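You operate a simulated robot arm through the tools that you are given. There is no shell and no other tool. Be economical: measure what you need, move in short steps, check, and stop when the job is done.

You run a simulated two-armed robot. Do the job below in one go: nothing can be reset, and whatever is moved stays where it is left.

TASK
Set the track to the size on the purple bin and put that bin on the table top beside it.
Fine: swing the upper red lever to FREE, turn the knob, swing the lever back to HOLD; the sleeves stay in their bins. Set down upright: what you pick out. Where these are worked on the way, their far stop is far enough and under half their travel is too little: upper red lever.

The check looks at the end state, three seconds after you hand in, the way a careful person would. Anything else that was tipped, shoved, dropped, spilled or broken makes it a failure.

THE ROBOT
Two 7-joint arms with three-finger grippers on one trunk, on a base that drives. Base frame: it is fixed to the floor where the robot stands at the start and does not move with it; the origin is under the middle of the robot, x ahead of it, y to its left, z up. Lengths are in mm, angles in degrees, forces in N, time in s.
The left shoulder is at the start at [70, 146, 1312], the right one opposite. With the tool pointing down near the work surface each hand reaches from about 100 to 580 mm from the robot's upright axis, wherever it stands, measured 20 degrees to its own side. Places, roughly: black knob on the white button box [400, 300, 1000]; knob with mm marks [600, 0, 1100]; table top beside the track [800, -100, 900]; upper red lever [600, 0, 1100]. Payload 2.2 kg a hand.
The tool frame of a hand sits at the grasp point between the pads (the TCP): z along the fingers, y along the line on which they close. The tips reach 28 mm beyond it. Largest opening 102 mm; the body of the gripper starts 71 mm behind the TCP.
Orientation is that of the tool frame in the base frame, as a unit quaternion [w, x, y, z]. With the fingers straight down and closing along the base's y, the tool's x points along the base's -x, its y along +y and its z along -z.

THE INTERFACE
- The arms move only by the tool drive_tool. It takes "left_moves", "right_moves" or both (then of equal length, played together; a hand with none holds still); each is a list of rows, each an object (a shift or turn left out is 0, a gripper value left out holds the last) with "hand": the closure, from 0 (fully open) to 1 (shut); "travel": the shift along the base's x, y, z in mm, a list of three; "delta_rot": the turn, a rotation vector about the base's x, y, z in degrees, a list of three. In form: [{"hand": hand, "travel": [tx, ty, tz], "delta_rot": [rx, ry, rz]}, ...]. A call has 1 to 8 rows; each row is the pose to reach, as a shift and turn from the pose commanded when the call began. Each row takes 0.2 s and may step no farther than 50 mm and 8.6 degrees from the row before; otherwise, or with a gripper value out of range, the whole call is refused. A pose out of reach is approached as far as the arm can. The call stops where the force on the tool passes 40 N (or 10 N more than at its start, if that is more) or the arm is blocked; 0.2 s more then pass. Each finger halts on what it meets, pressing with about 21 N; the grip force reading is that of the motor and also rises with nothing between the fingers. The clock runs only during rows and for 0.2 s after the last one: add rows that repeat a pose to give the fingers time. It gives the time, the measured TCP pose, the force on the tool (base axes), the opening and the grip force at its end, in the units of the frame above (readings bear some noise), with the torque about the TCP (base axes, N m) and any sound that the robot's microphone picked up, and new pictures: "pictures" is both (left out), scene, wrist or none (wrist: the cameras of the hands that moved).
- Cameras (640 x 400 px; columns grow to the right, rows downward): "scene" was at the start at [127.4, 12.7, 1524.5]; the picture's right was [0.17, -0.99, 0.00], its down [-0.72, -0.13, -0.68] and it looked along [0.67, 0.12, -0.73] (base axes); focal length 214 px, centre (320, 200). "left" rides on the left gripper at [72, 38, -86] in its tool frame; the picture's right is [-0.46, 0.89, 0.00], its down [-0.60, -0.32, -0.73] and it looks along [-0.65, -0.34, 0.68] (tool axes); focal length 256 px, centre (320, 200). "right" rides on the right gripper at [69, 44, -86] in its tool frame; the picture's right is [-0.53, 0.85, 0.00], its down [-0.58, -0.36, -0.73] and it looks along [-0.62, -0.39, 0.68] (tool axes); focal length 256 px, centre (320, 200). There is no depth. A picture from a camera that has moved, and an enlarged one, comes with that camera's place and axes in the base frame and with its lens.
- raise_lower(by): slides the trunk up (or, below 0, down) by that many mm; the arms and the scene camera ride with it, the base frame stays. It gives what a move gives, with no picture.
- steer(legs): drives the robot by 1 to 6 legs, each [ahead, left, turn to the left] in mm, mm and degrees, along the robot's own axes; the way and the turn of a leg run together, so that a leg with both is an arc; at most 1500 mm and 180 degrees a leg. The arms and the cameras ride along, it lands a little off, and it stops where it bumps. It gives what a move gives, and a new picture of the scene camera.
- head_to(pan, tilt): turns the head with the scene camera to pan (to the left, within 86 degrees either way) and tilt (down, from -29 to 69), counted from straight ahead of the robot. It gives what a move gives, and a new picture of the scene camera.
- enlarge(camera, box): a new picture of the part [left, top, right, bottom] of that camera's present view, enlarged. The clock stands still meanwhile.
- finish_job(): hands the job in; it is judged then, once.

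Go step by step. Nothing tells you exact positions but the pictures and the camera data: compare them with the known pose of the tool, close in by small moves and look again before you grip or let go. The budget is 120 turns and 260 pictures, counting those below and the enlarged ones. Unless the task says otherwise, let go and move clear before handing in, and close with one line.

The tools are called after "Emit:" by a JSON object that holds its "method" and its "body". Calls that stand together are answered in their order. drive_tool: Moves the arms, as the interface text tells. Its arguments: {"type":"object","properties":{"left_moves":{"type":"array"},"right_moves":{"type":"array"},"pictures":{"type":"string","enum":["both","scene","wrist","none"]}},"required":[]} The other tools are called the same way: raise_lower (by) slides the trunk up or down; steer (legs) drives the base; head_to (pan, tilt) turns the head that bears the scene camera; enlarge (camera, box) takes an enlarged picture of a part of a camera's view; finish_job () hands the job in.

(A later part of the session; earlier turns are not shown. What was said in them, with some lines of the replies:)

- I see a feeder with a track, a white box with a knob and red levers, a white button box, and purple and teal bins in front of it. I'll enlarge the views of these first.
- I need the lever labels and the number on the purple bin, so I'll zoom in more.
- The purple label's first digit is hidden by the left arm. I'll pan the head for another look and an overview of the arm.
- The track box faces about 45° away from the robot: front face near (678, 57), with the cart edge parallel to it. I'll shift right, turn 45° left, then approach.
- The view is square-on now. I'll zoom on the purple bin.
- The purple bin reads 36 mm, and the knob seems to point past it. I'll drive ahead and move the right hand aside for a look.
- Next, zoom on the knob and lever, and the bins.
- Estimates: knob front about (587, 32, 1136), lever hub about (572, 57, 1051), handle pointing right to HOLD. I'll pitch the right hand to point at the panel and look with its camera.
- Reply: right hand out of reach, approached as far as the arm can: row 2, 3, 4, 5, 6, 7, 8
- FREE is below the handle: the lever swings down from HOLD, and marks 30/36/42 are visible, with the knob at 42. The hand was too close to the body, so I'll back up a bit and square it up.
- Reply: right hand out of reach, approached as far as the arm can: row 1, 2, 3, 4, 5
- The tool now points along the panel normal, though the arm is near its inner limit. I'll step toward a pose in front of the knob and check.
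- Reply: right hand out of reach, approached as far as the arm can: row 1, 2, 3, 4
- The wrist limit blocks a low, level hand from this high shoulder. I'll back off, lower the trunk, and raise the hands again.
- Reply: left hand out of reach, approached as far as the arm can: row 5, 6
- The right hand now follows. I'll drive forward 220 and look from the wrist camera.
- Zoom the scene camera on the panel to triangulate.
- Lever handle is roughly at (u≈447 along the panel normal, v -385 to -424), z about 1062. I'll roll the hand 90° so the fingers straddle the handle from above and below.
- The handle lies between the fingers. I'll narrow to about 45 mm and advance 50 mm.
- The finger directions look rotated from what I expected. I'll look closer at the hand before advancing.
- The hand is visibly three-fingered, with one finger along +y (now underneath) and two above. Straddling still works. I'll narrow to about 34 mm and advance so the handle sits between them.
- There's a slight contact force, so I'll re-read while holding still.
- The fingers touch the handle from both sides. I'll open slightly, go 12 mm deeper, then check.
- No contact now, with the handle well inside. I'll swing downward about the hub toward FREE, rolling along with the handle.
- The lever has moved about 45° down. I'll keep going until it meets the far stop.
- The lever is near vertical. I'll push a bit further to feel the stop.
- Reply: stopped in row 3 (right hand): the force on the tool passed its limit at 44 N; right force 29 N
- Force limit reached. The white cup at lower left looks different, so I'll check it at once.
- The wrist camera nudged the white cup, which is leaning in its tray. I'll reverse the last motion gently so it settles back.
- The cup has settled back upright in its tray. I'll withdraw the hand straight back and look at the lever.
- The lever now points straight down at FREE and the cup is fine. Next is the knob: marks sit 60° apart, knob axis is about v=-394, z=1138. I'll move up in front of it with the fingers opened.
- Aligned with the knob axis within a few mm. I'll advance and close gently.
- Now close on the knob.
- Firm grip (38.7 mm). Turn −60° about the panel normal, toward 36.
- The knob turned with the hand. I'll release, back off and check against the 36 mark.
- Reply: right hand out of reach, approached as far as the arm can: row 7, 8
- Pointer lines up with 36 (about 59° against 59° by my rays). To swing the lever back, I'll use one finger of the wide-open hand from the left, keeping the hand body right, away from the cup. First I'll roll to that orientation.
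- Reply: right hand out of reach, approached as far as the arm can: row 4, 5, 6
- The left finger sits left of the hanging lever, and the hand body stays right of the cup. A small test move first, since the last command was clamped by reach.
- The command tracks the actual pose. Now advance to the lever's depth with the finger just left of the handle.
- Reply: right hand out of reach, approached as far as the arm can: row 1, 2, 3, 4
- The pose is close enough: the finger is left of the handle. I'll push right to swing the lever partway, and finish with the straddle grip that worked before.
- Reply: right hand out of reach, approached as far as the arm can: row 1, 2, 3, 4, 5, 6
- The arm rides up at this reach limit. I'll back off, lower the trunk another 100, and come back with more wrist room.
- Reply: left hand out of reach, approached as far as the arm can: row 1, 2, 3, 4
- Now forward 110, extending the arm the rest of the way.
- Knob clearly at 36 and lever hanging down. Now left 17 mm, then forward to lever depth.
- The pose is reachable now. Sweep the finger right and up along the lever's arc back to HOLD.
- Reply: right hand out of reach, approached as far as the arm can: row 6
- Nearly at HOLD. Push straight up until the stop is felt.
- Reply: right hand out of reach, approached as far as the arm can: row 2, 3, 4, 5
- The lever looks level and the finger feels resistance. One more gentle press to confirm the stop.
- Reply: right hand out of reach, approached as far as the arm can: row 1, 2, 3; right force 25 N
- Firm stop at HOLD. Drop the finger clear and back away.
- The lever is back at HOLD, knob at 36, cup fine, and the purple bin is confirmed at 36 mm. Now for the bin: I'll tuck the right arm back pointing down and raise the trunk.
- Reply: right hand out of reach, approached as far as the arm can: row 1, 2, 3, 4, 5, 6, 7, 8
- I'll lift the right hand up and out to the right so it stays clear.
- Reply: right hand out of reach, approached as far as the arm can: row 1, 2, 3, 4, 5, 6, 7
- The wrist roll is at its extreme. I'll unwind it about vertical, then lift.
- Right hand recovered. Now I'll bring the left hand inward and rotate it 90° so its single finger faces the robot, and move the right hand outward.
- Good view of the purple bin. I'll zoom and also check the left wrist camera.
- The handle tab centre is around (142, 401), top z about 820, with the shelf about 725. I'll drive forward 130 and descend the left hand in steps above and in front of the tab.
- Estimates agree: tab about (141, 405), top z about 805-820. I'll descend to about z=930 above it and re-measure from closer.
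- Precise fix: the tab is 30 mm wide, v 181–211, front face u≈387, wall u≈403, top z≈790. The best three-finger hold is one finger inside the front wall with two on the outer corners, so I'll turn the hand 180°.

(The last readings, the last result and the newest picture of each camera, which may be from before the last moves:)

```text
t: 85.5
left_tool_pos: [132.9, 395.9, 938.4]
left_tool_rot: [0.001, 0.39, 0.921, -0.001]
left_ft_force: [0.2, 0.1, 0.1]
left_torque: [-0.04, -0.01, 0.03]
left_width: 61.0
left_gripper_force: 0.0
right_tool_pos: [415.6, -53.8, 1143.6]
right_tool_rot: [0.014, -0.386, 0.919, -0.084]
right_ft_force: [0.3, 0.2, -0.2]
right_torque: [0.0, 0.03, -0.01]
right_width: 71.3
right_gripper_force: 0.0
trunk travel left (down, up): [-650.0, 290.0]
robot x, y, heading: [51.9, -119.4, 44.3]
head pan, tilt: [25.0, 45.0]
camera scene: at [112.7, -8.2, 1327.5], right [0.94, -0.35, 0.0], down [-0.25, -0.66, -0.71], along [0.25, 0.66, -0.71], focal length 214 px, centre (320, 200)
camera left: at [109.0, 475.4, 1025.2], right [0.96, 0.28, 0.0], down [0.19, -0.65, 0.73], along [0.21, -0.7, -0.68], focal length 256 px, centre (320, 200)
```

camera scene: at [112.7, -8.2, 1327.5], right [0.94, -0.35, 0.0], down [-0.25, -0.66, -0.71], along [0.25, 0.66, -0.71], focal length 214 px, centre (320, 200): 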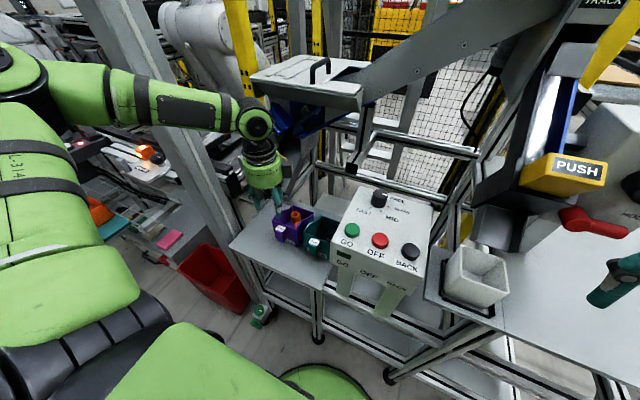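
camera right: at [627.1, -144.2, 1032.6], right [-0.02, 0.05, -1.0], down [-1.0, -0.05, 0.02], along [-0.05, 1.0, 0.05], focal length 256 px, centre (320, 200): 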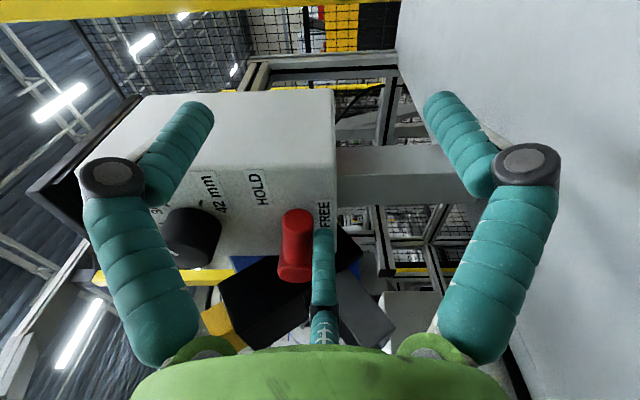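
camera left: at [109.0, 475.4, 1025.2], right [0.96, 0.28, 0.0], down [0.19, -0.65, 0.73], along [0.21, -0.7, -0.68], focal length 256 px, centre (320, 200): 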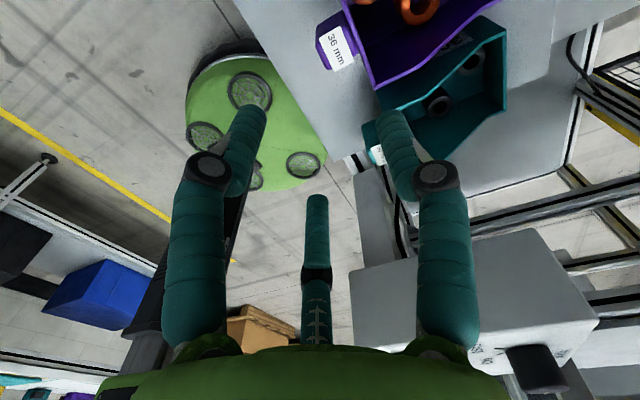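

Orientation is right (single finger forward). Center over the wall and tab, and descend to z≈850 for a closer check.

Emit:
{"method": "drive_tool", "body": {"left_moves": [{"travel": [5, 19, 0]}, {"travel": [5, 19, -30]}, {"travel": [5, 19, -60]}, {"travel": [5, 19, -88]}, {"travel": [5, 19, -88]}], "pictures": "wrist"}}

Emit:
{"method": "enlarge", "body": {"camera": "scene", "box": [230, 160, 326, 260]}}

```text
t: 86.7
left_tool_pos: [135.6, 414.3, 849.9]
left_tool_rot: [0.001, 0.39, 0.921, 0.0]
left_ft_force: [0.1, 0.8, 0.5]
left_torque: [-0.03, 0.01, 0.01]
left_width: 61.0
left_gripper_force: 0.1
right_tool_pos: [414.9, -53.8, 1143.5]
right_tool_rot: [0.014, -0.386, 0.919, -0.084]
right_ft_force: [-1.0, -0.1, -0.5]
right_torque: [0.02, 0.04, 0.02]
right_width: 71.1
right_gripper_force: 0.0
trunk travel left (down, up): [-650.0, 290.0]
robot x, y, heading: [54.0, -118.7, 44.5]
head pan, tilt: [25.0, 45.0]
camera left: at [111.8, 494.1, 936.9], right [0.96, 0.28, 0.0], down [0.19, -0.65, 0.73], along [0.21, -0.7, -0.68], focal length 256 px, centre (320, 200)
```

left: 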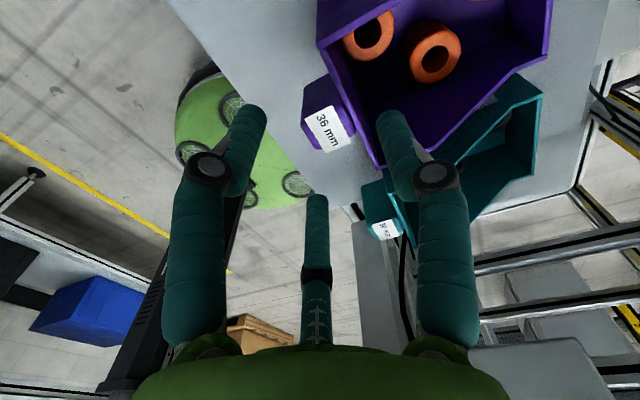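

```text
4.00 times, centred on (278, 210) of scene
camera zoom: at [112.5, -8.6, 1327.6], right [0.94, -0.35, 0.0], down [-0.25, -0.66, -0.71], along [0.25, 0.66, -0.71], focal length 858 px, centre (488, 160)
```

zoom: 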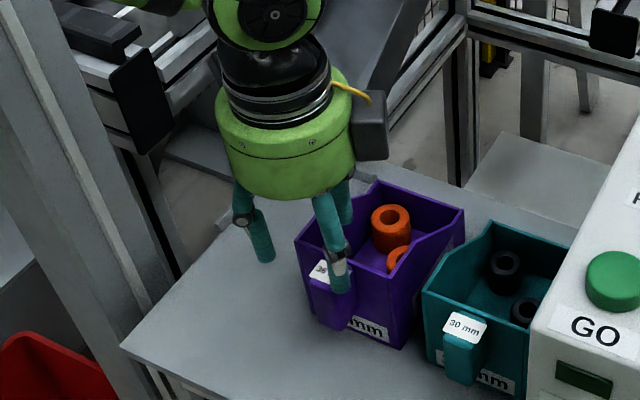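

Lateral alignment is within a few mm: two fingers in front of the wall, one inside. Descend to z≈788.

Emit:
{"method": "drive_tool", "body": {"left_moves": [{"travel": [1, -1, -20]}, {"travel": [2, -1, -40]}, {"travel": [2, -1, -62]}, {"travel": [2, -1, -62]}], "pictures": "wrist"}}

Emit:
{"method": "enlarge", "body": {"camera": "scene", "box": [230, 160, 326, 260]}}

```text
t: 87.7
left_tool_pos: [138.8, 413.4, 789.1]
left_tool_rot: [0.001, 0.39, 0.921, 0.0]
left_ft_force: [0.7, -0.5, -0.3]
left_torque: [0.02, -0.02, 0.06]
left_width: 61.2
left_gripper_force: 0.0
right_tool_pos: [415.0, -53.6, 1142.6]
right_tool_rot: [0.013, -0.386, 0.919, -0.083]
right_ft_force: [0.1, 0.5, -0.5]
right_torque: [0.02, 0.0, 0.02]
right_width: 71.3
right_gripper_force: 0.0
trunk travel left (down, up): [-650.0, 290.0]
robot x, y, heading: [51.3, -116.7, 44.4]
head pan, tilt: [25.0, 45.0]
camera left: at [115.4, 492.8, 875.2], right [0.96, 0.28, 0.0], down [0.19, -0.65, 0.73], along [0.21, -0.7, -0.68], focal length 256 px, centre (320, 200)
```

left: 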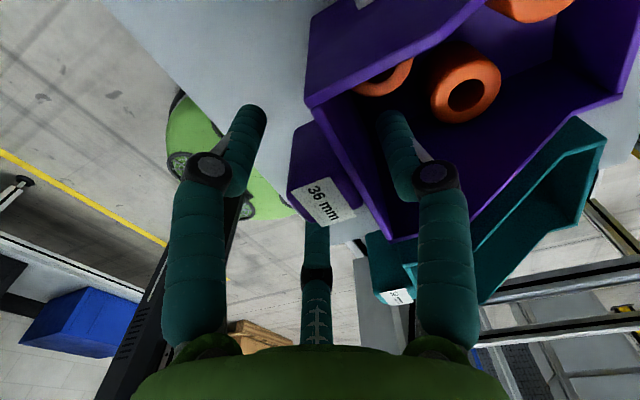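

```text
4.00 times, centred on (278, 210) of scene
camera zoom: at [112.5, -8.5, 1327.6], right [0.94, -0.35, 0.0], down [-0.25, -0.66, -0.71], along [0.25, 0.66, -0.71], focal length 858 px, centre (488, 160)
```

zoom: 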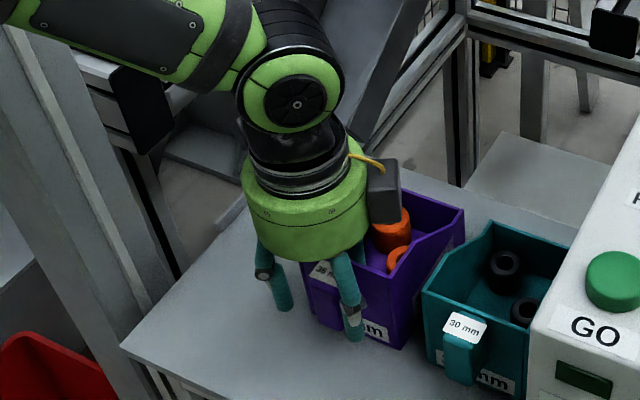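

One finger is inside the wall and two straddle the tab outside. Close the grip.

Emit:
{"method": "drive_tool", "body": {"left_moves": [{"hand": 0.5}, {"hand": 0.6}, {"hand": 0.7}, {"hand": 0.85}, {"hand": 0.95}, {"hand": 0.95}], "pictures": "wrist"}}

Emit:
{"method": "enlarge", "body": {"camera": "scene", "box": [230, 160, 326, 260]}}

```text
t: 89.0
left_tool_pos: [139.2, 413.8, 788.8]
left_tool_rot: [0.001, 0.389, 0.921, -0.002]
left_ft_force: [0.3, 0.5, 0.3]
left_torque: [0.0, -0.01, -0.04]
left_width: 29.2
left_gripper_force: 20.8
right_tool_pos: [415.5, -53.3, 1142.6]
right_tool_rot: [0.013, -0.386, 0.919, -0.084]
right_ft_force: [-0.2, 0.7, 0.3]
right_torque: [0.0, -0.02, -0.01]
right_width: 71.6
right_gripper_force: 0.0
trunk travel left (down, up): [-650.0, 290.0]
robot x, y, heading: [48.5, -121.4, 44.7]
head pan, tilt: [25.0, 45.0]
camera left: at [115.7, 493.0, 875.5], right [0.96, 0.28, 0.0], down [0.19, -0.65, 0.73], along [0.21, -0.7, -0.68], focal length 256 px, centre (320, 200)
```

left: 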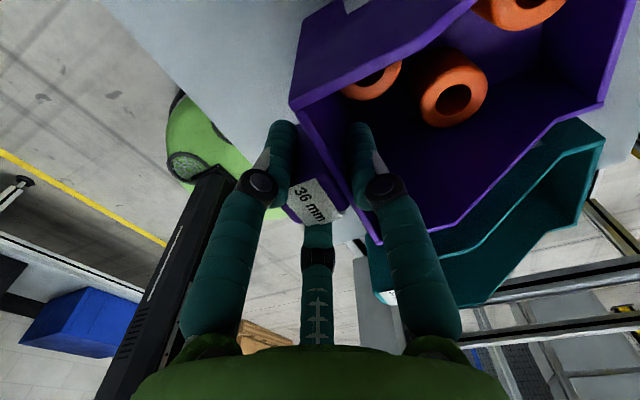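

```text
4.00 times, centred on (278, 210) of scene
camera zoom: at [112.9, -8.3, 1327.5], right [0.94, -0.35, 0.0], down [-0.25, -0.66, -0.71], along [0.25, 0.66, -0.71], focal length 858 px, centre (488, 160)
```

zoom: 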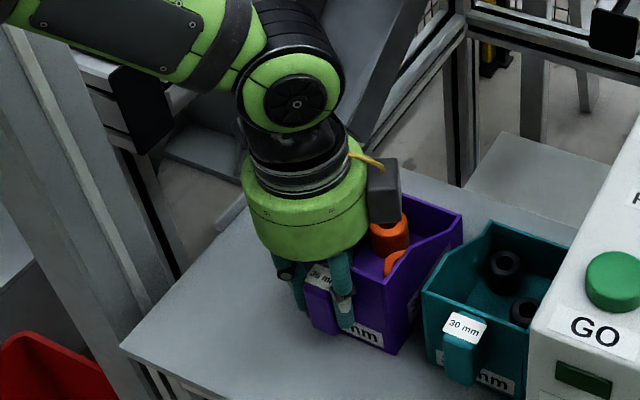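

Gripped at 29 mm width. Lift slowly 20 mm and check.

Emit:
{"method": "drive_tool", "body": {"left_moves": [{"hand": 1.0, "travel": [0, 0, 0]}, {"travel": [0, 0, 5]}, {"travel": [0, 0, 10]}, {"travel": [0, 0, 20]}, {"travel": [0, 0, 20]}], "pictures": "wrist"}}

Emit:
{"method": "enlarge", "body": {"camera": "scene", "box": [230, 160, 326, 260]}}

```text
t: 90.2
left_tool_pos: [138.9, 412.6, 807.7]
left_tool_rot: [0.002, 0.39, 0.921, -0.002]
left_ft_force: [1.1, 0.7, -1.9]
left_torque: [-0.12, 0.15, 0.01]
left_width: 29.1
left_gripper_force: 20.5
right_tool_pos: [415.3, -53.1, 1142.4]
right_tool_rot: [0.013, -0.386, 0.918, -0.084]
right_ft_force: [-0.2, -0.2, -0.6]
right_torque: [0.0, -0.01, -0.01]
right_width: 71.5
right_gripper_force: 0.1
trunk travel left (down, up): [-650.0, 290.0]
robot x, y, heading: [49.0, -114.0, 44.6]
head pan, tilt: [25.0, 45.0]
camera left: at [115.1, 492.6, 894.9], right [0.96, 0.28, 0.0], down [0.19, -0.65, 0.73], along [0.21, -0.7, -0.68], focal length 256 px, centre (320, 200)
```

left: 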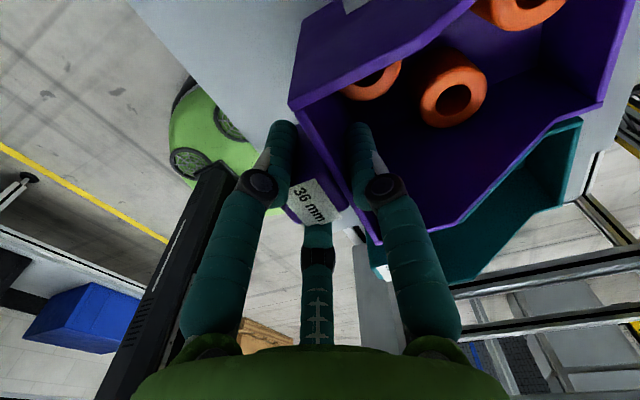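

```text
4.00 times, centred on (278, 210) of scene
camera zoom: at [112.9, -7.7, 1327.5], right [0.94, -0.35, 0.0], down [-0.25, -0.66, -0.71], along [0.25, 0.66, -0.71], focal length 858 px, centre (488, 160)
```

zoom: 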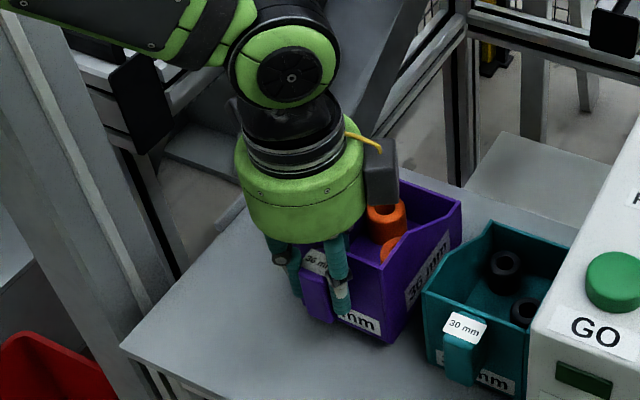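

The bin lifts cleanly and level. Raise another 60, then back straight out.

Emit:
{"method": "drive_tool", "body": {"left_moves": [{"travel": [0, 0, 15]}, {"travel": [0, 0, 30]}, {"travel": [0, 0, 45]}, {"travel": [0, 0, 60]}, {"travel": [0, 0, 60]}], "pictures": "none"}}

Emit:
{"method": "steer", "body": {"legs": [[-150, 0, 0], [-200, 0, 0]]}}

Emit:
{"method": "enlarge", "body": {"camera": "left", "box": [0, 0, 640, 400]}}

```text
t: 91.5
left_tool_pos: [138.1, 411.9, 868.9]
left_tool_rot: [0.002, 0.39, 0.921, -0.001]
left_ft_force: [0.4, 0.7, -1.9]
left_torque: [-0.11, 0.1, -0.01]
left_width: 28.7
left_gripper_force: 21.0
right_tool_pos: [415.3, -54.3, 1142.2]
right_tool_rot: [0.013, -0.386, 0.919, -0.084]
right_ft_force: [-0.1, -0.4, -0.2]
right_torque: [-0.01, 0.03, 0.02]
right_width: 71.6
right_gripper_force: 0.1
trunk travel left (down, up): [-650.0, 290.0]
robot x, y, heading: [54.6, -117.9, 44.8]
head pan, tilt: [25.0, 45.0]
```

```text
t: 94.0
left_tool_pos: [-112.0, 163.8, 868.2]
left_tool_rot: [0.001, 0.392, 0.92, -0.001]
left_ft_force: [0.1, 0.3, -1.6]
left_torque: [-0.11, 0.1, -0.02]
left_width: 28.9
left_gripper_force: 21.0
right_tool_pos: [163.9, -301.8, 1142.4]
right_tool_rot: [0.013, -0.385, 0.919, -0.085]
right_ft_force: [-0.1, 0.7, 0.2]
right_torque: [0.0, 0.03, -0.01]
right_width: 71.3
right_gripper_force: 0.1
trunk travel left (down, up): [-650.0, 290.0]
robot x, y, heading: [-202.9, -365.2, 44.4]
head pan, tilt: [25.0, 45.0]
camera scene: at [-138.7, -255.9, 1327.4], right [0.94, -0.35, 0.0], down [-0.25, -0.66, -0.71], along [0.25, 0.66, -0.71], focal length 214 px, centre (320, 200)
```

scene: 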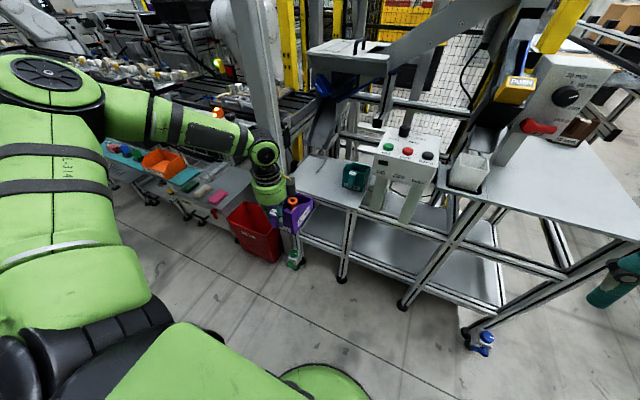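

```text
1.00 times, centred on (320, 200) of left (not enlarged: the box is as wide or as high as the picture)
camera zoom: at [-135.0, 244.4, 954.2], right [0.96, 0.28, 0.0], down [0.19, -0.65, 0.73], along [0.2, -0.71, -0.68], focal length 256 px, centre (320, 200)
```

zoom: 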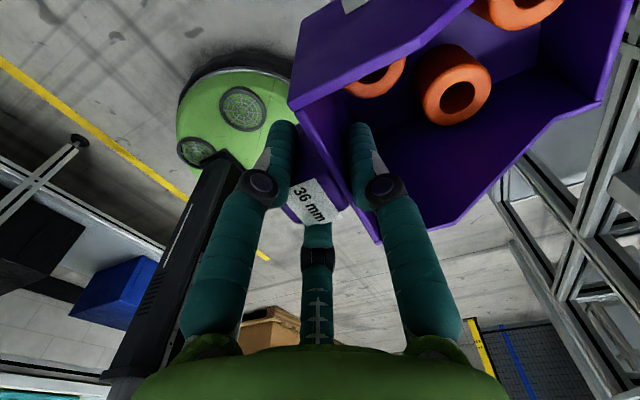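

Bin held level. Raise it and bring it inward while retracting the right hand.

Emit:
{"method": "drive_tool", "body": {"left_moves": [{"travel": [10, -10, 25]}, {"travel": [22, -22, 50]}, {"travel": [36, -36, 75]}, {"travel": [52, -52, 100]}, {"travel": [70, -70, 120]}, {"travel": [88, -88, 140]}, {"travel": [106, -106, 150]}, {"travel": [120, -120, 150]}], "right_moves": [{"travel": [-11, -11, 0]}, {"travel": [-22, -22, 0]}, {"travel": [-33, -33, 0]}, {"travel": [-44, -44, 0]}, {"travel": [-55, -55, 0]}, {"travel": [-66, -66, 0]}, {"travel": [-77, -77, 0]}, {"travel": [-88, -88, 0]}], "pictures": "none"}}

Emit:
{"method": "head_to", "body": {"pan": -15, "tilt": 35}}

```text
t: 95.8
left_tool_pos: [7.5, 42.6, 1017.5]
left_tool_rot: [0.001, 0.391, 0.92, -0.002]
left_ft_force: [-0.1, -0.3, -2.4]
left_torque: [-0.08, 0.11, 0.03]
left_width: 28.9
left_gripper_force: 21.0
right_tool_pos: [74.5, -392.3, 1141.6]
right_tool_rot: [0.013, -0.384, 0.919, -0.083]
right_ft_force: [3.3, 8.0, -1.8]
right_torque: [0.01, -0.06, 0.04]
right_width: 68.1
right_gripper_force: 0.1
trunk travel left (down, up): [-650.0, 290.0]
robot x, y, heading: [-198.4, -369.7, 44.5]
head pan, tilt: [25.0, 45.0]
```

```text
t: 96.9
left_tool_pos: [6.8, 43.6, 1017.0]
left_tool_rot: [0.001, 0.391, 0.92, -0.001]
left_ft_force: [0.7, 0.5, -2.5]
left_torque: [-0.1, 0.1, -0.01]
left_width: 28.7
left_gripper_force: 20.5
right_tool_pos: [76.0, -391.5, 1142.0]
right_tool_rot: [0.013, -0.384, 0.92, -0.085]
right_ft_force: [-1.1, 9.5, 0.2]
right_torque: [-0.1, -0.03, -0.16]
right_width: 69.2
right_gripper_force: 0.1
trunk travel left (down, up): [-650.0, 290.0]
robot x, y, heading: [-204.5, -367.1, 44.2]
head pan, tilt: [-15.0, 35.0]
camera scene: at [-91.0, -289.3, 1342.3], right [0.49, -0.87, 0.0], down [-0.5, -0.28, -0.82], along [0.71, 0.4, -0.57], focal length 214 px, centre (320, 200)
```

scene: 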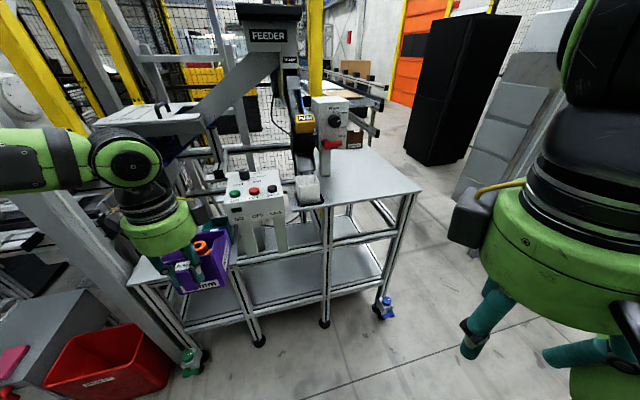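

The bin is level. The right hand is just touching the robot's own body, so I'll ease it forward, then drive right and partway forward.

Emit:
{"method": "drive_tool", "body": {"right_moves": [{"travel": [20, 10, 0]}, {"travel": [35, 20, 0]}], "pictures": "none"}}

Emit:
{"method": "steer", "body": {"legs": [[0, -545, 0], [200, 0, 0]]}}

Emit:
{"method": "head_to", "body": {"pan": 5, "tilt": 40}}

```text
t: 97.5
left_tool_pos: [7.4, 43.7, 1016.6]
left_tool_rot: [0.001, 0.392, 0.92, -0.001]
left_ft_force: [0.1, -0.5, -2.9]
left_torque: [-0.12, 0.11, 0.0]
left_width: 28.7
left_gripper_force: 21.0
right_tool_pos: [112.1, -370.8, 1140.5]
right_tool_rot: [0.013, -0.385, 0.919, -0.085]
right_ft_force: [0.0, -0.7, 0.7]
right_torque: [-0.06, 0.02, 0.0]
right_width: 71.3
right_gripper_force: 0.0
trunk travel left (down, up): [-650.0, 290.0]
robot x, y, heading: [-202.9, -364.5, 44.2]
head pan, tilt: [-15.0, 35.0]
```

```text
t: 101.8
left_tool_pos: [524.3, -198.6, 1017.4]
left_tool_rot: [0.001, 0.389, 0.921, 0.0]
left_ft_force: [0.0, -0.7, -2.2]
left_torque: [-0.1, 0.09, -0.04]
left_width: 28.7
left_gripper_force: 20.8
right_tool_pos: [628.6, -615.6, 1142.0]
right_tool_rot: [0.014, -0.387, 0.918, -0.084]
right_ft_force: [-0.8, -0.1, 0.1]
right_torque: [-0.01, 0.03, 0.02]
right_width: 71.3
right_gripper_force: 0.0
trunk travel left (down, up): [-650.0, 290.0]
robot x, y, heading: [321.7, -609.3, 44.7]
head pan, tilt: [-15.0, 35.0]
camera scene: at [427.5, -534.4, 1342.5], right [0.5, -0.87, 0.0], down [-0.5, -0.28, -0.82], along [0.71, 0.41, -0.57], focal length 214 px, centre (320, 200)
```

scene: 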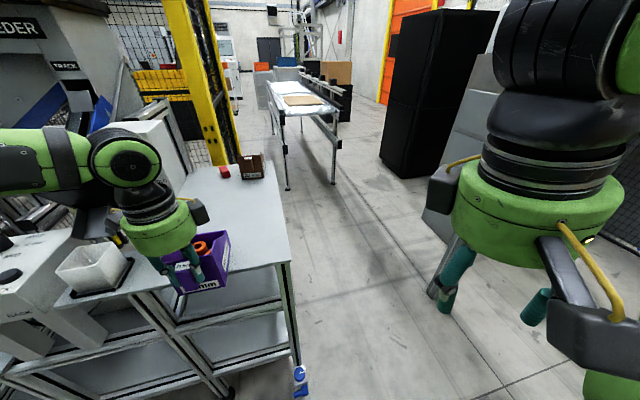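

```text
t: 102.7
left_tool_pos: [525.0, -199.4, 1018.0]
left_tool_rot: [0.002, 0.389, 0.921, -0.002]
left_ft_force: [0.1, 0.1, -2.2]
left_torque: [-0.1, 0.08, 0.03]
left_width: 28.6
left_gripper_force: 21.0
right_tool_pos: [631.0, -614.1, 1140.8]
right_tool_rot: [0.014, -0.386, 0.918, -0.085]
right_ft_force: [0.4, 0.4, -0.2]
right_torque: [0.0, 0.02, -0.03]
right_width: 71.3
right_gripper_force: 0.0
trunk travel left (down, up): [-650.0, 290.0]
robot x, y, heading: [319.8, -612.6, 44.9]
head pan, tilt: [5.0, 40.0]
camera scene: at [406.9, -512.3, 1334.8], right [0.76, -0.65, 0.0], down [-0.42, -0.49, -0.77], along [0.5, 0.58, -0.64], focal length 214 px, centre (320, 200)
```

scene: 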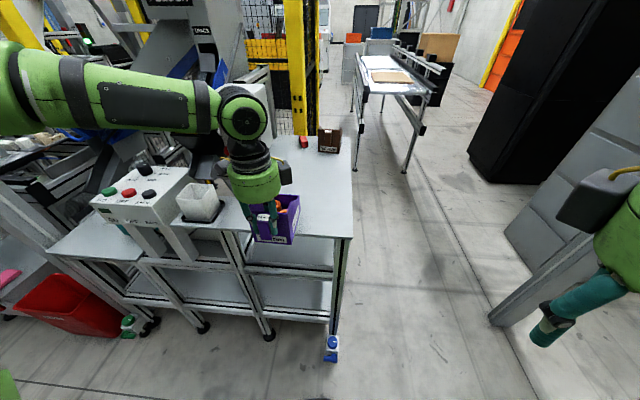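

The bin is in front of the table. To keep the forearm clear of the PUSH block, I'll shift right 80, raise 30, and go forward 115.

Emit:
{"method": "drive_tool", "body": {"left_moves": [{"travel": [0, 0, 15]}, {"travel": [0, 0, 30]}, {"travel": [0, 0, 30]}], "pictures": "none"}}

Emit:
{"method": "steer", "body": {"legs": [[0, -80, 0], [115, 0, 0]]}}

Emit:
{"method": "enlarge", "body": {"camera": "scene", "box": [200, 120, 360, 260]}}

Emit:
{"method": "enlarge", "body": {"camera": "left", "box": [0, 0, 640, 400]}}

```text
t: 103.5
left_tool_pos: [524.3, -199.6, 1046.9]
left_tool_rot: [0.002, 0.39, 0.921, -0.001]
left_ft_force: [-1.1, -0.2, -1.9]
left_torque: [-0.09, 0.04, 0.02]
left_width: 28.6
left_gripper_force: 21.2
right_tool_pos: [630.4, -614.2, 1141.7]
right_tool_rot: [0.014, -0.387, 0.918, -0.084]
right_ft_force: [0.1, -0.7, -0.4]
right_torque: [-0.02, -0.01, 0.01]
right_width: 71.6
right_gripper_force: 0.2
trunk travel left (down, up): [-650.0, 290.0]
robot x, y, heading: [314.9, -614.2, 44.8]
head pan, tilt: [5.0, 40.0]
```

```text
t: 105.3
left_tool_pos: [661.2, -178.0, 1046.6]
left_tool_rot: [0.001, 0.389, 0.921, -0.001]
left_ft_force: [-0.4, -0.2, -3.4]
left_torque: [-0.08, 0.04, 0.01]
left_width: 28.5
left_gripper_force: 21.1
right_tool_pos: [766.3, -592.0, 1141.1]
right_tool_rot: [0.015, -0.387, 0.918, -0.084]
right_ft_force: [0.3, 0.3, -0.5]
right_torque: [-0.05, -0.03, 0.02]
right_width: 71.3
right_gripper_force: 0.1
trunk travel left (down, up): [-650.0, 290.0]
robot x, y, heading: [452.9, -588.6, 44.6]
head pan, tilt: [5.0, 40.0]
camera scene: at [543.3, -490.8, 1335.0], right [0.76, -0.65, 0.0], down [-0.42, -0.49, -0.77], along [0.5, 0.58, -0.64], focal length 214 px, centre (320, 200)
```

scene: 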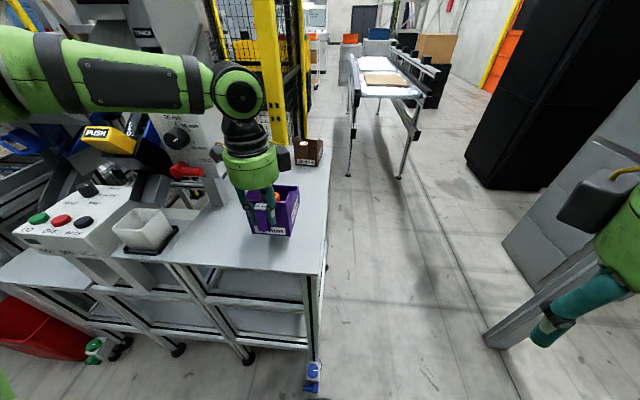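

```text
2.86 times, centred on (280, 190) of scene
camera zoom: at [543.3, -490.8, 1335.0], right [0.76, -0.65, 0.0], down [-0.42, -0.49, -0.77], along [0.5, 0.58, -0.64], focal length 613 px, centre (434, 229)
```

zoom: 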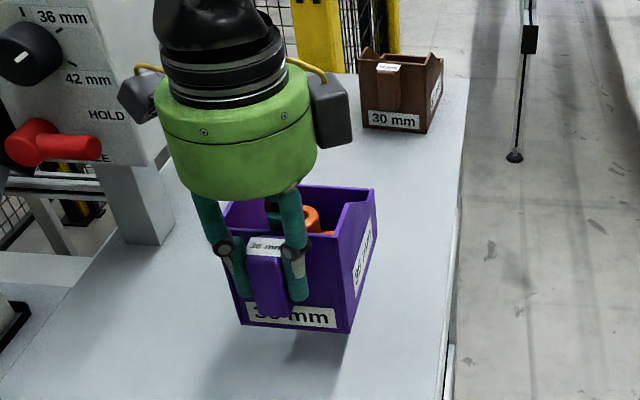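

```text
1.00 times, centred on (320, 200) of left (not enlarged: the box is as wide or as high as the picture)
camera zoom: at [637.9, -98.3, 1134.3], right [0.96, 0.28, 0.0], down [0.19, -0.65, 0.73], along [0.21, -0.7, -0.68], focal length 256 px, centre (320, 200)
```

zoom: 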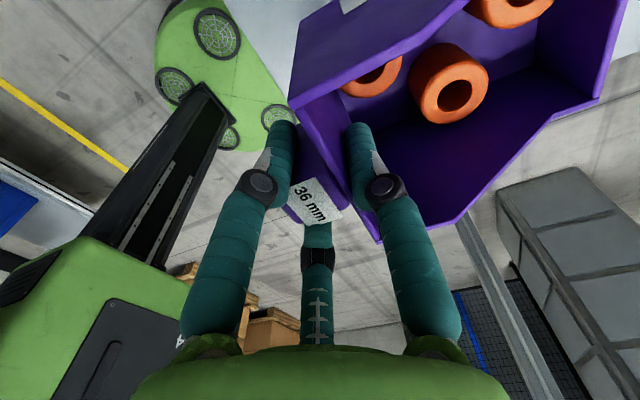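

The bin is over the table, away from everything. I'll extend 40 forward and 20 left, then lower in steps watching for contact.

Emit:
{"method": "drive_tool", "body": {"left_moves": [{"travel": [7, 21, -5]}, {"travel": [14, 42, -15]}, {"travel": [14, 42, -30]}, {"travel": [14, 42, -40]}, {"travel": [14, 42, -40]}], "pictures": "none"}}

Emit:
{"method": "enlarge", "body": {"camera": "scene", "box": [200, 120, 360, 280]}}

```text
t: 106.5
left_tool_pos: [676.4, -134.1, 1006.5]
left_tool_rot: [0.001, 0.389, 0.921, -0.002]
left_ft_force: [0.2, -0.1, -2.1]
left_torque: [-0.13, 0.1, -0.01]
left_width: 28.7
left_gripper_force: 20.7
right_tool_pos: [767.9, -591.1, 1141.1]
right_tool_rot: [0.014, -0.386, 0.918, -0.084]
right_ft_force: [-0.4, 0.9, -0.1]
right_torque: [-0.03, -0.02, -0.03]
right_width: 71.3
right_gripper_force: 0.0
trunk travel left (down, up): [-650.0, 290.0]
robot x, y, heading: [453.0, -589.8, 44.6]
head pan, tilt: [5.0, 40.0]
```

```text
2.50 times, centred on (280, 200) of scene
camera zoom: at [544.2, -489.2, 1334.7], right [0.76, -0.65, 0.0], down [-0.42, -0.49, -0.77], along [0.5, 0.58, -0.64], focal length 536 px, centre (420, 200)
```

zoom: 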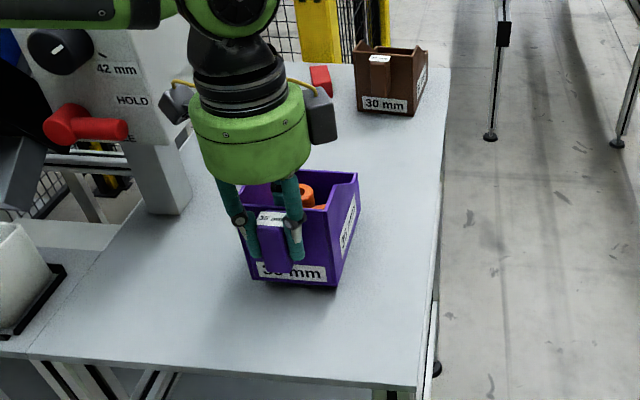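

Almost down. Lower in 3 mm steps.

Emit:
{"method": "drive_tool", "body": {"left_moves": [{"travel": [0, 0, -3]}, {"travel": [0, 0, -6]}, {"travel": [0, 0, -9]}, {"travel": [0, 0, -12]}], "pictures": "none"}}

Emit:
{"method": "enlarge", "body": {"camera": "scene", "box": [240, 170, 320, 250]}}

```text
t: 107.5
left_tool_pos: [676.9, -134.4, 995.4]
left_tool_rot: [0.001, 0.389, 0.921, -0.001]
left_ft_force: [-0.3, -0.3, -3.1]
left_torque: [-0.07, 0.11, -0.01]
left_width: 28.6
left_gripper_force: 21.0
right_tool_pos: [768.8, -591.2, 1141.4]
right_tool_rot: [0.014, -0.387, 0.918, -0.084]
right_ft_force: [-0.1, -0.1, 0.2]
right_torque: [0.0, 0.0, -0.02]
right_width: 71.3
right_gripper_force: 0.0
trunk travel left (down, up): [-650.0, 290.0]
robot x, y, heading: [453.2, -585.3, 44.7]
head pan, tilt: [5.0, 40.0]
```

```text
5.00 times, centred on (280, 210) of scene
camera zoom: at [544.1, -489.3, 1334.7], right [0.76, -0.65, 0.0], down [-0.42, -0.49, -0.77], along [0.5, 0.58, -0.64], focal length 1072 px, centre (520, 150)
```

zoom: 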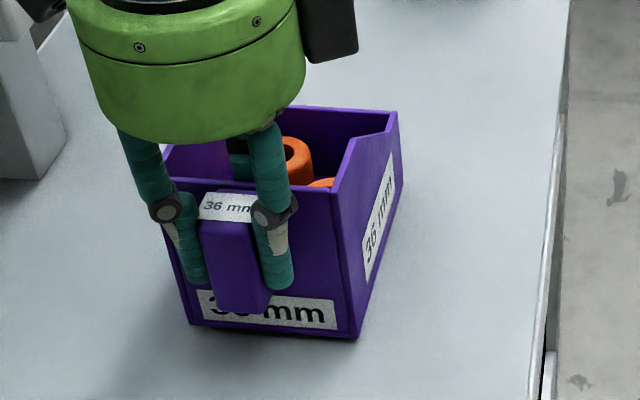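

Emit:
{"method": "drive_tool", "body": {"left_moves": [{"travel": [0, 0, -2]}, {"travel": [0, 0, -4]}, {"travel": [0, 0, -6]}, {"travel": [0, 0, -8]}, {"travel": [0, 0, -8]}], "pictures": "none"}}

Emit:
{"method": "enlarge", "body": {"camera": "scene", "box": [240, 170, 320, 250]}}

```text
t: 108.7
left_tool_pos: [674.9, -135.9, 987.8]
left_tool_rot: [0.002, 0.389, 0.921, 0.0]
left_ft_force: [-1.0, -0.7, 8.3]
left_torque: [-0.02, 0.04, -0.05]
left_width: 28.7
left_gripper_force: 21.2
right_tool_pos: [767.7, -593.6, 1142.4]
right_tool_rot: [0.015, -0.386, 0.919, -0.084]
right_ft_force: [0.2, -0.5, -0.3]
right_torque: [-0.03, -0.02, 0.02]
right_width: 71.3
right_gripper_force: 0.1
trunk travel left (down, up): [-650.0, 290.0]
robot x, y, heading: [456.3, -586.8, 44.5]
head pan, tilt: [5.0, 40.0]
```

```text
5.00 times, centred on (280, 210) of scene
camera zoom: at [543.1, -491.0, 1335.1], right [0.76, -0.65, 0.0], down [-0.42, -0.49, -0.77], along [0.5, 0.58, -0.64], focal length 1072 px, centre (520, 150)
```

zoom: 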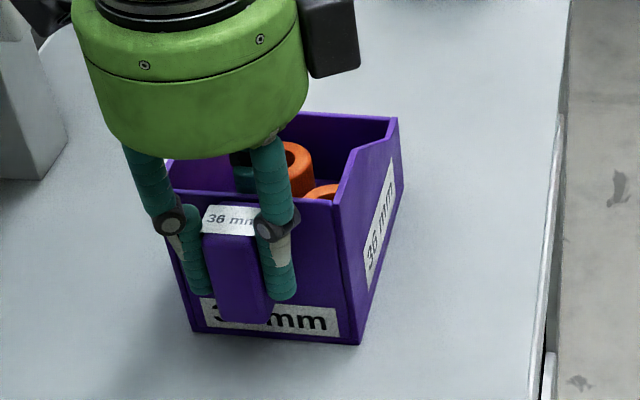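

It's on the table (8 N contact). Open as on approach and lift straight up.

Emit:
{"method": "drive_tool", "body": {"left_moves": [{"hand": 0.68}, {"hand": 0.6}, {"hand": 0.5}, {"hand": 0.4}, {"hand": 0.4}], "pictures": "wrist"}}

Emit:
{"method": "enlarge", "body": {"camera": "scene", "box": [240, 170, 320, 250]}}

```text
t: 109.9
left_tool_pos: [675.7, -135.9, 987.9]
left_tool_rot: [0.001, 0.389, 0.921, -0.001]
left_ft_force: [-0.6, -0.5, 0.4]
left_torque: [0.0, -0.01, 0.01]
left_width: 61.2
left_gripper_force: 0.0
right_tool_pos: [767.8, -592.1, 1142.3]
right_tool_rot: [0.014, -0.386, 0.919, -0.084]
right_ft_force: [-0.8, 0.1, 0.5]
right_torque: [-0.03, -0.02, -0.01]
right_width: 71.2
right_gripper_force: 0.0
trunk travel left (down, up): [-650.0, 290.0]
robot x, y, heading: [454.1, -587.3, 44.5]
head pan, tilt: [5.0, 40.0]
camera left: at [652.5, -55.8, 1074.3], right [0.96, 0.28, 0.0], down [0.19, -0.65, 0.73], along [0.21, -0.7, -0.68], focal length 256 px, centre (320, 200)
```

left: 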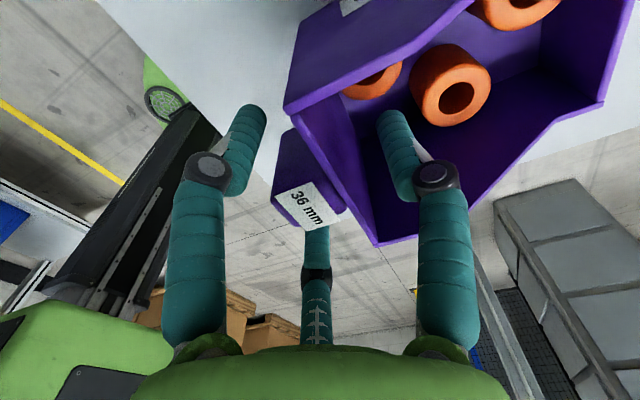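

```text
5.00 times, centred on (280, 210) of scene
camera zoom: at [543.9, -489.8, 1334.8], right [0.76, -0.65, 0.0], down [-0.42, -0.49, -0.77], along [0.5, 0.58, -0.64], focal length 1072 px, centre (520, 150)
```

zoom: 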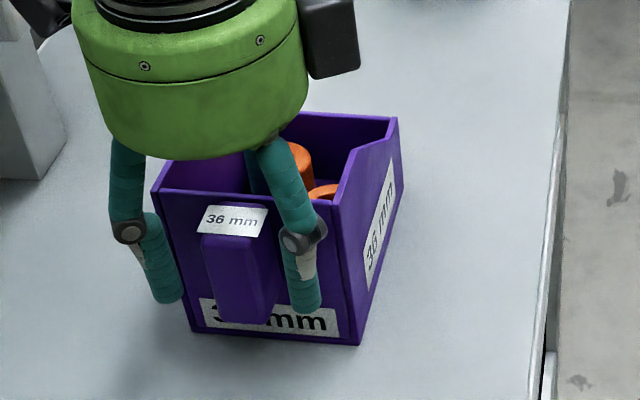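

Released cleanly. Lift straight up, then back away.

Emit:
{"method": "drive_tool", "body": {"left_moves": [{"travel": [0, 0, 20]}, {"travel": [0, 0, 40]}, {"travel": [0, 0, 65]}, {"travel": [0, 0, 90]}, {"travel": [0, 0, 110]}], "pictures": "none"}}

Emit:
{"method": "steer", "body": {"legs": [[-300, 0, 0]]}}

Emit:
{"method": "head_to", "body": {"pan": 20, "tilt": 30}}

```text
t: 111.1
left_tool_pos: [674.6, -134.7, 1096.3]
left_tool_rot: [0.001, 0.389, 0.921, -0.002]
left_ft_force: [-0.1, -0.1, -0.1]
left_torque: [0.02, -0.01, 0.0]
left_width: 61.3
left_gripper_force: 0.0
right_tool_pos: [769.1, -591.5, 1141.2]
right_tool_rot: [0.015, -0.387, 0.918, -0.084]
right_ft_force: [-0.4, 0.4, 0.2]
right_torque: [-0.01, 0.01, -0.02]
right_width: 71.4
right_gripper_force: 0.0
trunk travel left (down, up): [-650.0, 290.0]
robot x, y, heading: [455.0, -592.5, 44.4]
head pan, tilt: [5.0, 40.0]
```

```text
t: 113.2
left_tool_pos: [464.0, -343.5, 1096.9]
left_tool_rot: [0.001, 0.39, 0.921, -0.002]
left_ft_force: [-0.4, 0.5, -0.3]
left_torque: [-0.02, -0.01, -0.02]
left_width: 61.2
left_gripper_force: 0.1
right_tool_pos: [554.7, -800.8, 1141.6]
right_tool_rot: [0.014, -0.386, 0.918, -0.084]
right_ft_force: [0.1, 0.0, 0.1]
right_torque: [-0.01, 0.06, 0.0]
right_width: 71.3
right_gripper_force: 0.1
trunk travel left (down, up): [-650.0, 290.0]
robot x, y, heading: [244.9, -798.9, 44.6]
head pan, tilt: [5.0, 40.0]
camera scene: at [332.5, -698.8, 1334.7], right [0.76, -0.65, 0.0], down [-0.42, -0.49, -0.77], along [0.5, 0.58, -0.64], focal length 214 px, centre (320, 200)
```

scene: 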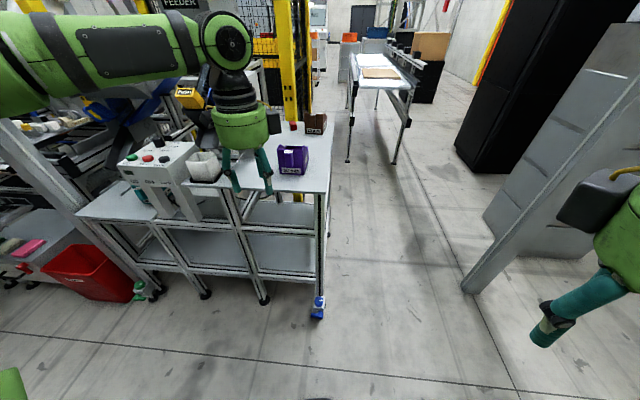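

```text
t: 113.9
left_tool_pos: [464.1, -346.1, 1097.0]
left_tool_rot: [0.001, 0.389, 0.921, 0.0]
left_ft_force: [-0.2, -0.2, 0.6]
left_torque: [-0.02, 0.0, 0.0]
left_width: 61.0
left_gripper_force: 0.0
right_tool_pos: [554.6, -800.9, 1141.7]
right_tool_rot: [0.014, -0.386, 0.919, -0.084]
right_ft_force: [0.2, -1.3, 0.9]
right_torque: [0.0, 0.01, 0.02]
right_width: 71.7
right_gripper_force: 0.0
trunk travel left (down, up): [-650.0, 290.0]
robot x, y, heading: [242.6, -800.9, 44.5]
head pan, tilt: [20.0, 30.0]
camera scene: at [315.2, -683.0, 1350.2], right [0.9, -0.43, 0.0], down [-0.22, -0.45, -0.87], along [0.37, 0.78, -0.5], focal length 214 px, centre (320, 200)
```

scene: 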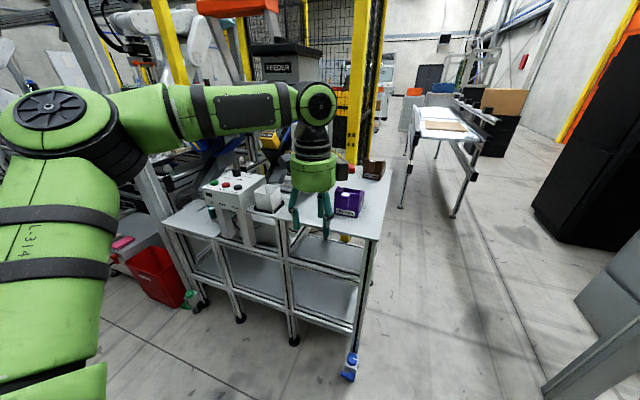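

The bin stands upright on the table. One last check of the panel and cup with the arm out of the view.

Emit:
{"method": "steer", "body": {"legs": [[-50, 350, 0]]}}

Emit:
{"method": "head_to", "body": {"pan": 0, "tilt": 25}}

Emit:
{"method": "enlarge", "body": {"camera": "scene", "box": [240, 120, 440, 260]}}

```text
t: 116.2
left_tool_pos: [193.7, -134.9, 1097.1]
left_tool_rot: [0.001, 0.394, 0.919, -0.001]
left_ft_force: [0.3, 0.4, -0.5]
left_torque: [0.03, 0.02, 0.04]
left_width: 61.1
left_gripper_force: 0.0
right_tool_pos: [278.3, -593.1, 1141.8]
right_tool_rot: [0.012, -0.382, 0.92, -0.084]
right_ft_force: [0.1, 0.6, -0.6]
right_torque: [0.0, 0.01, -0.02]
right_width: 71.4
right_gripper_force: 0.0
trunk travel left (down, up): [-650.0, 290.0]
robot x, y, heading: [-36.4, -586.4, 44.2]
head pan, tilt: [20.0, 30.0]
camera scene: at [40.6, -471.8, 1350.2], right [0.9, -0.44, 0.0], down [-0.22, -0.45, -0.87], along [0.38, 0.78, -0.5], focal length 214 px, centre (320, 200)
```

scene: 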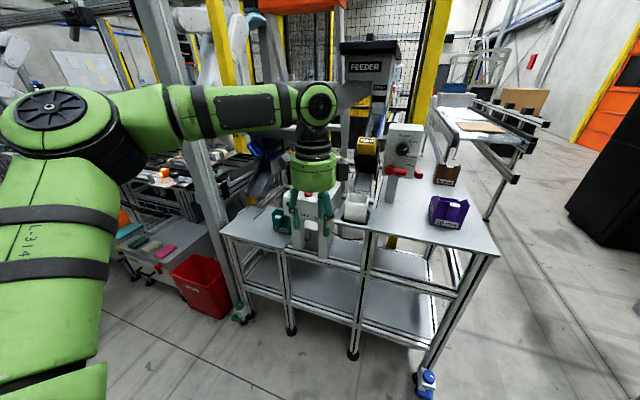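

```text
t: 117.0
left_tool_pos: [191.8, -134.9, 1096.6]
left_tool_rot: [0.002, 0.394, 0.919, -0.002]
left_ft_force: [0.6, 0.7, 0.2]
left_torque: [0.01, 0.0, 0.01]
left_width: 61.1
left_gripper_force: 0.2
right_tool_pos: [279.0, -593.7, 1141.6]
right_tool_rot: [0.013, -0.382, 0.92, -0.084]
right_ft_force: [0.8, 0.8, -0.5]
right_torque: [0.02, 0.02, -0.03]
right_width: 71.4
right_gripper_force: 0.0
trunk travel left (down, up): [-650.0, 290.0]
robot x, y, heading: [-31.4, -588.7, 44.3]
head pan, tilt: [0.0, 25.0]
camera scene: at [66.4, -488.3, 1358.1], right [0.7, -0.72, 0.0], down [-0.3, -0.29, -0.91], along [0.65, 0.63, -0.42], focal length 214 px, centre (320, 200)
```

scene: 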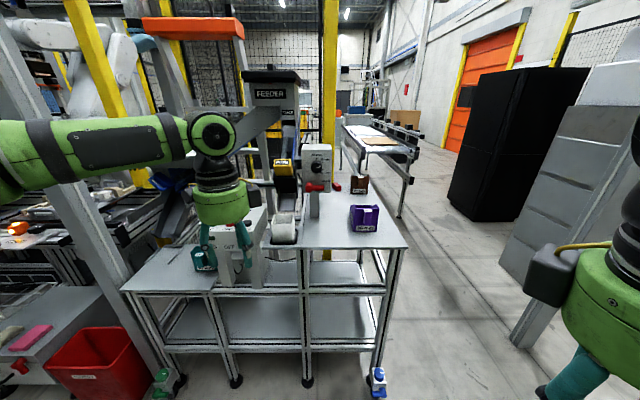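

```text
2.86 times, centred on (340, 190) of scene
camera zoom: at [66.4, -488.3, 1358.1], right [0.7, -0.72, 0.0], down [-0.3, -0.29, -0.91], along [0.65, 0.63, -0.42], focal length 613 px, centre (263, 229)
```

zoom: 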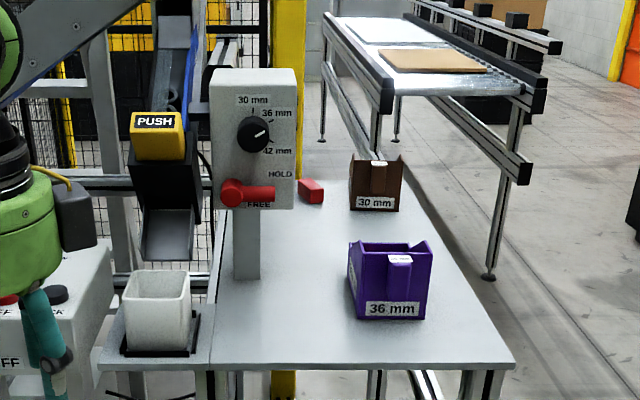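

The knob is at 36 mm, the lever at HOLD, the purple bin upright on the table, the cup in its tray and everything else untouched. Handing in.

Emit:
{"method": "finish_job", "body": {}}

```text
The job is handed in.
```

The track is set to 36 mm with the upper red lever back at HOLD. The purple 36 mm bin stands upright on the table top beside the track, with its sleeves still inside. While I was swinging the lever, the right wrist camera tipped the white cup in its tray, and it settled back upright when I reversed.
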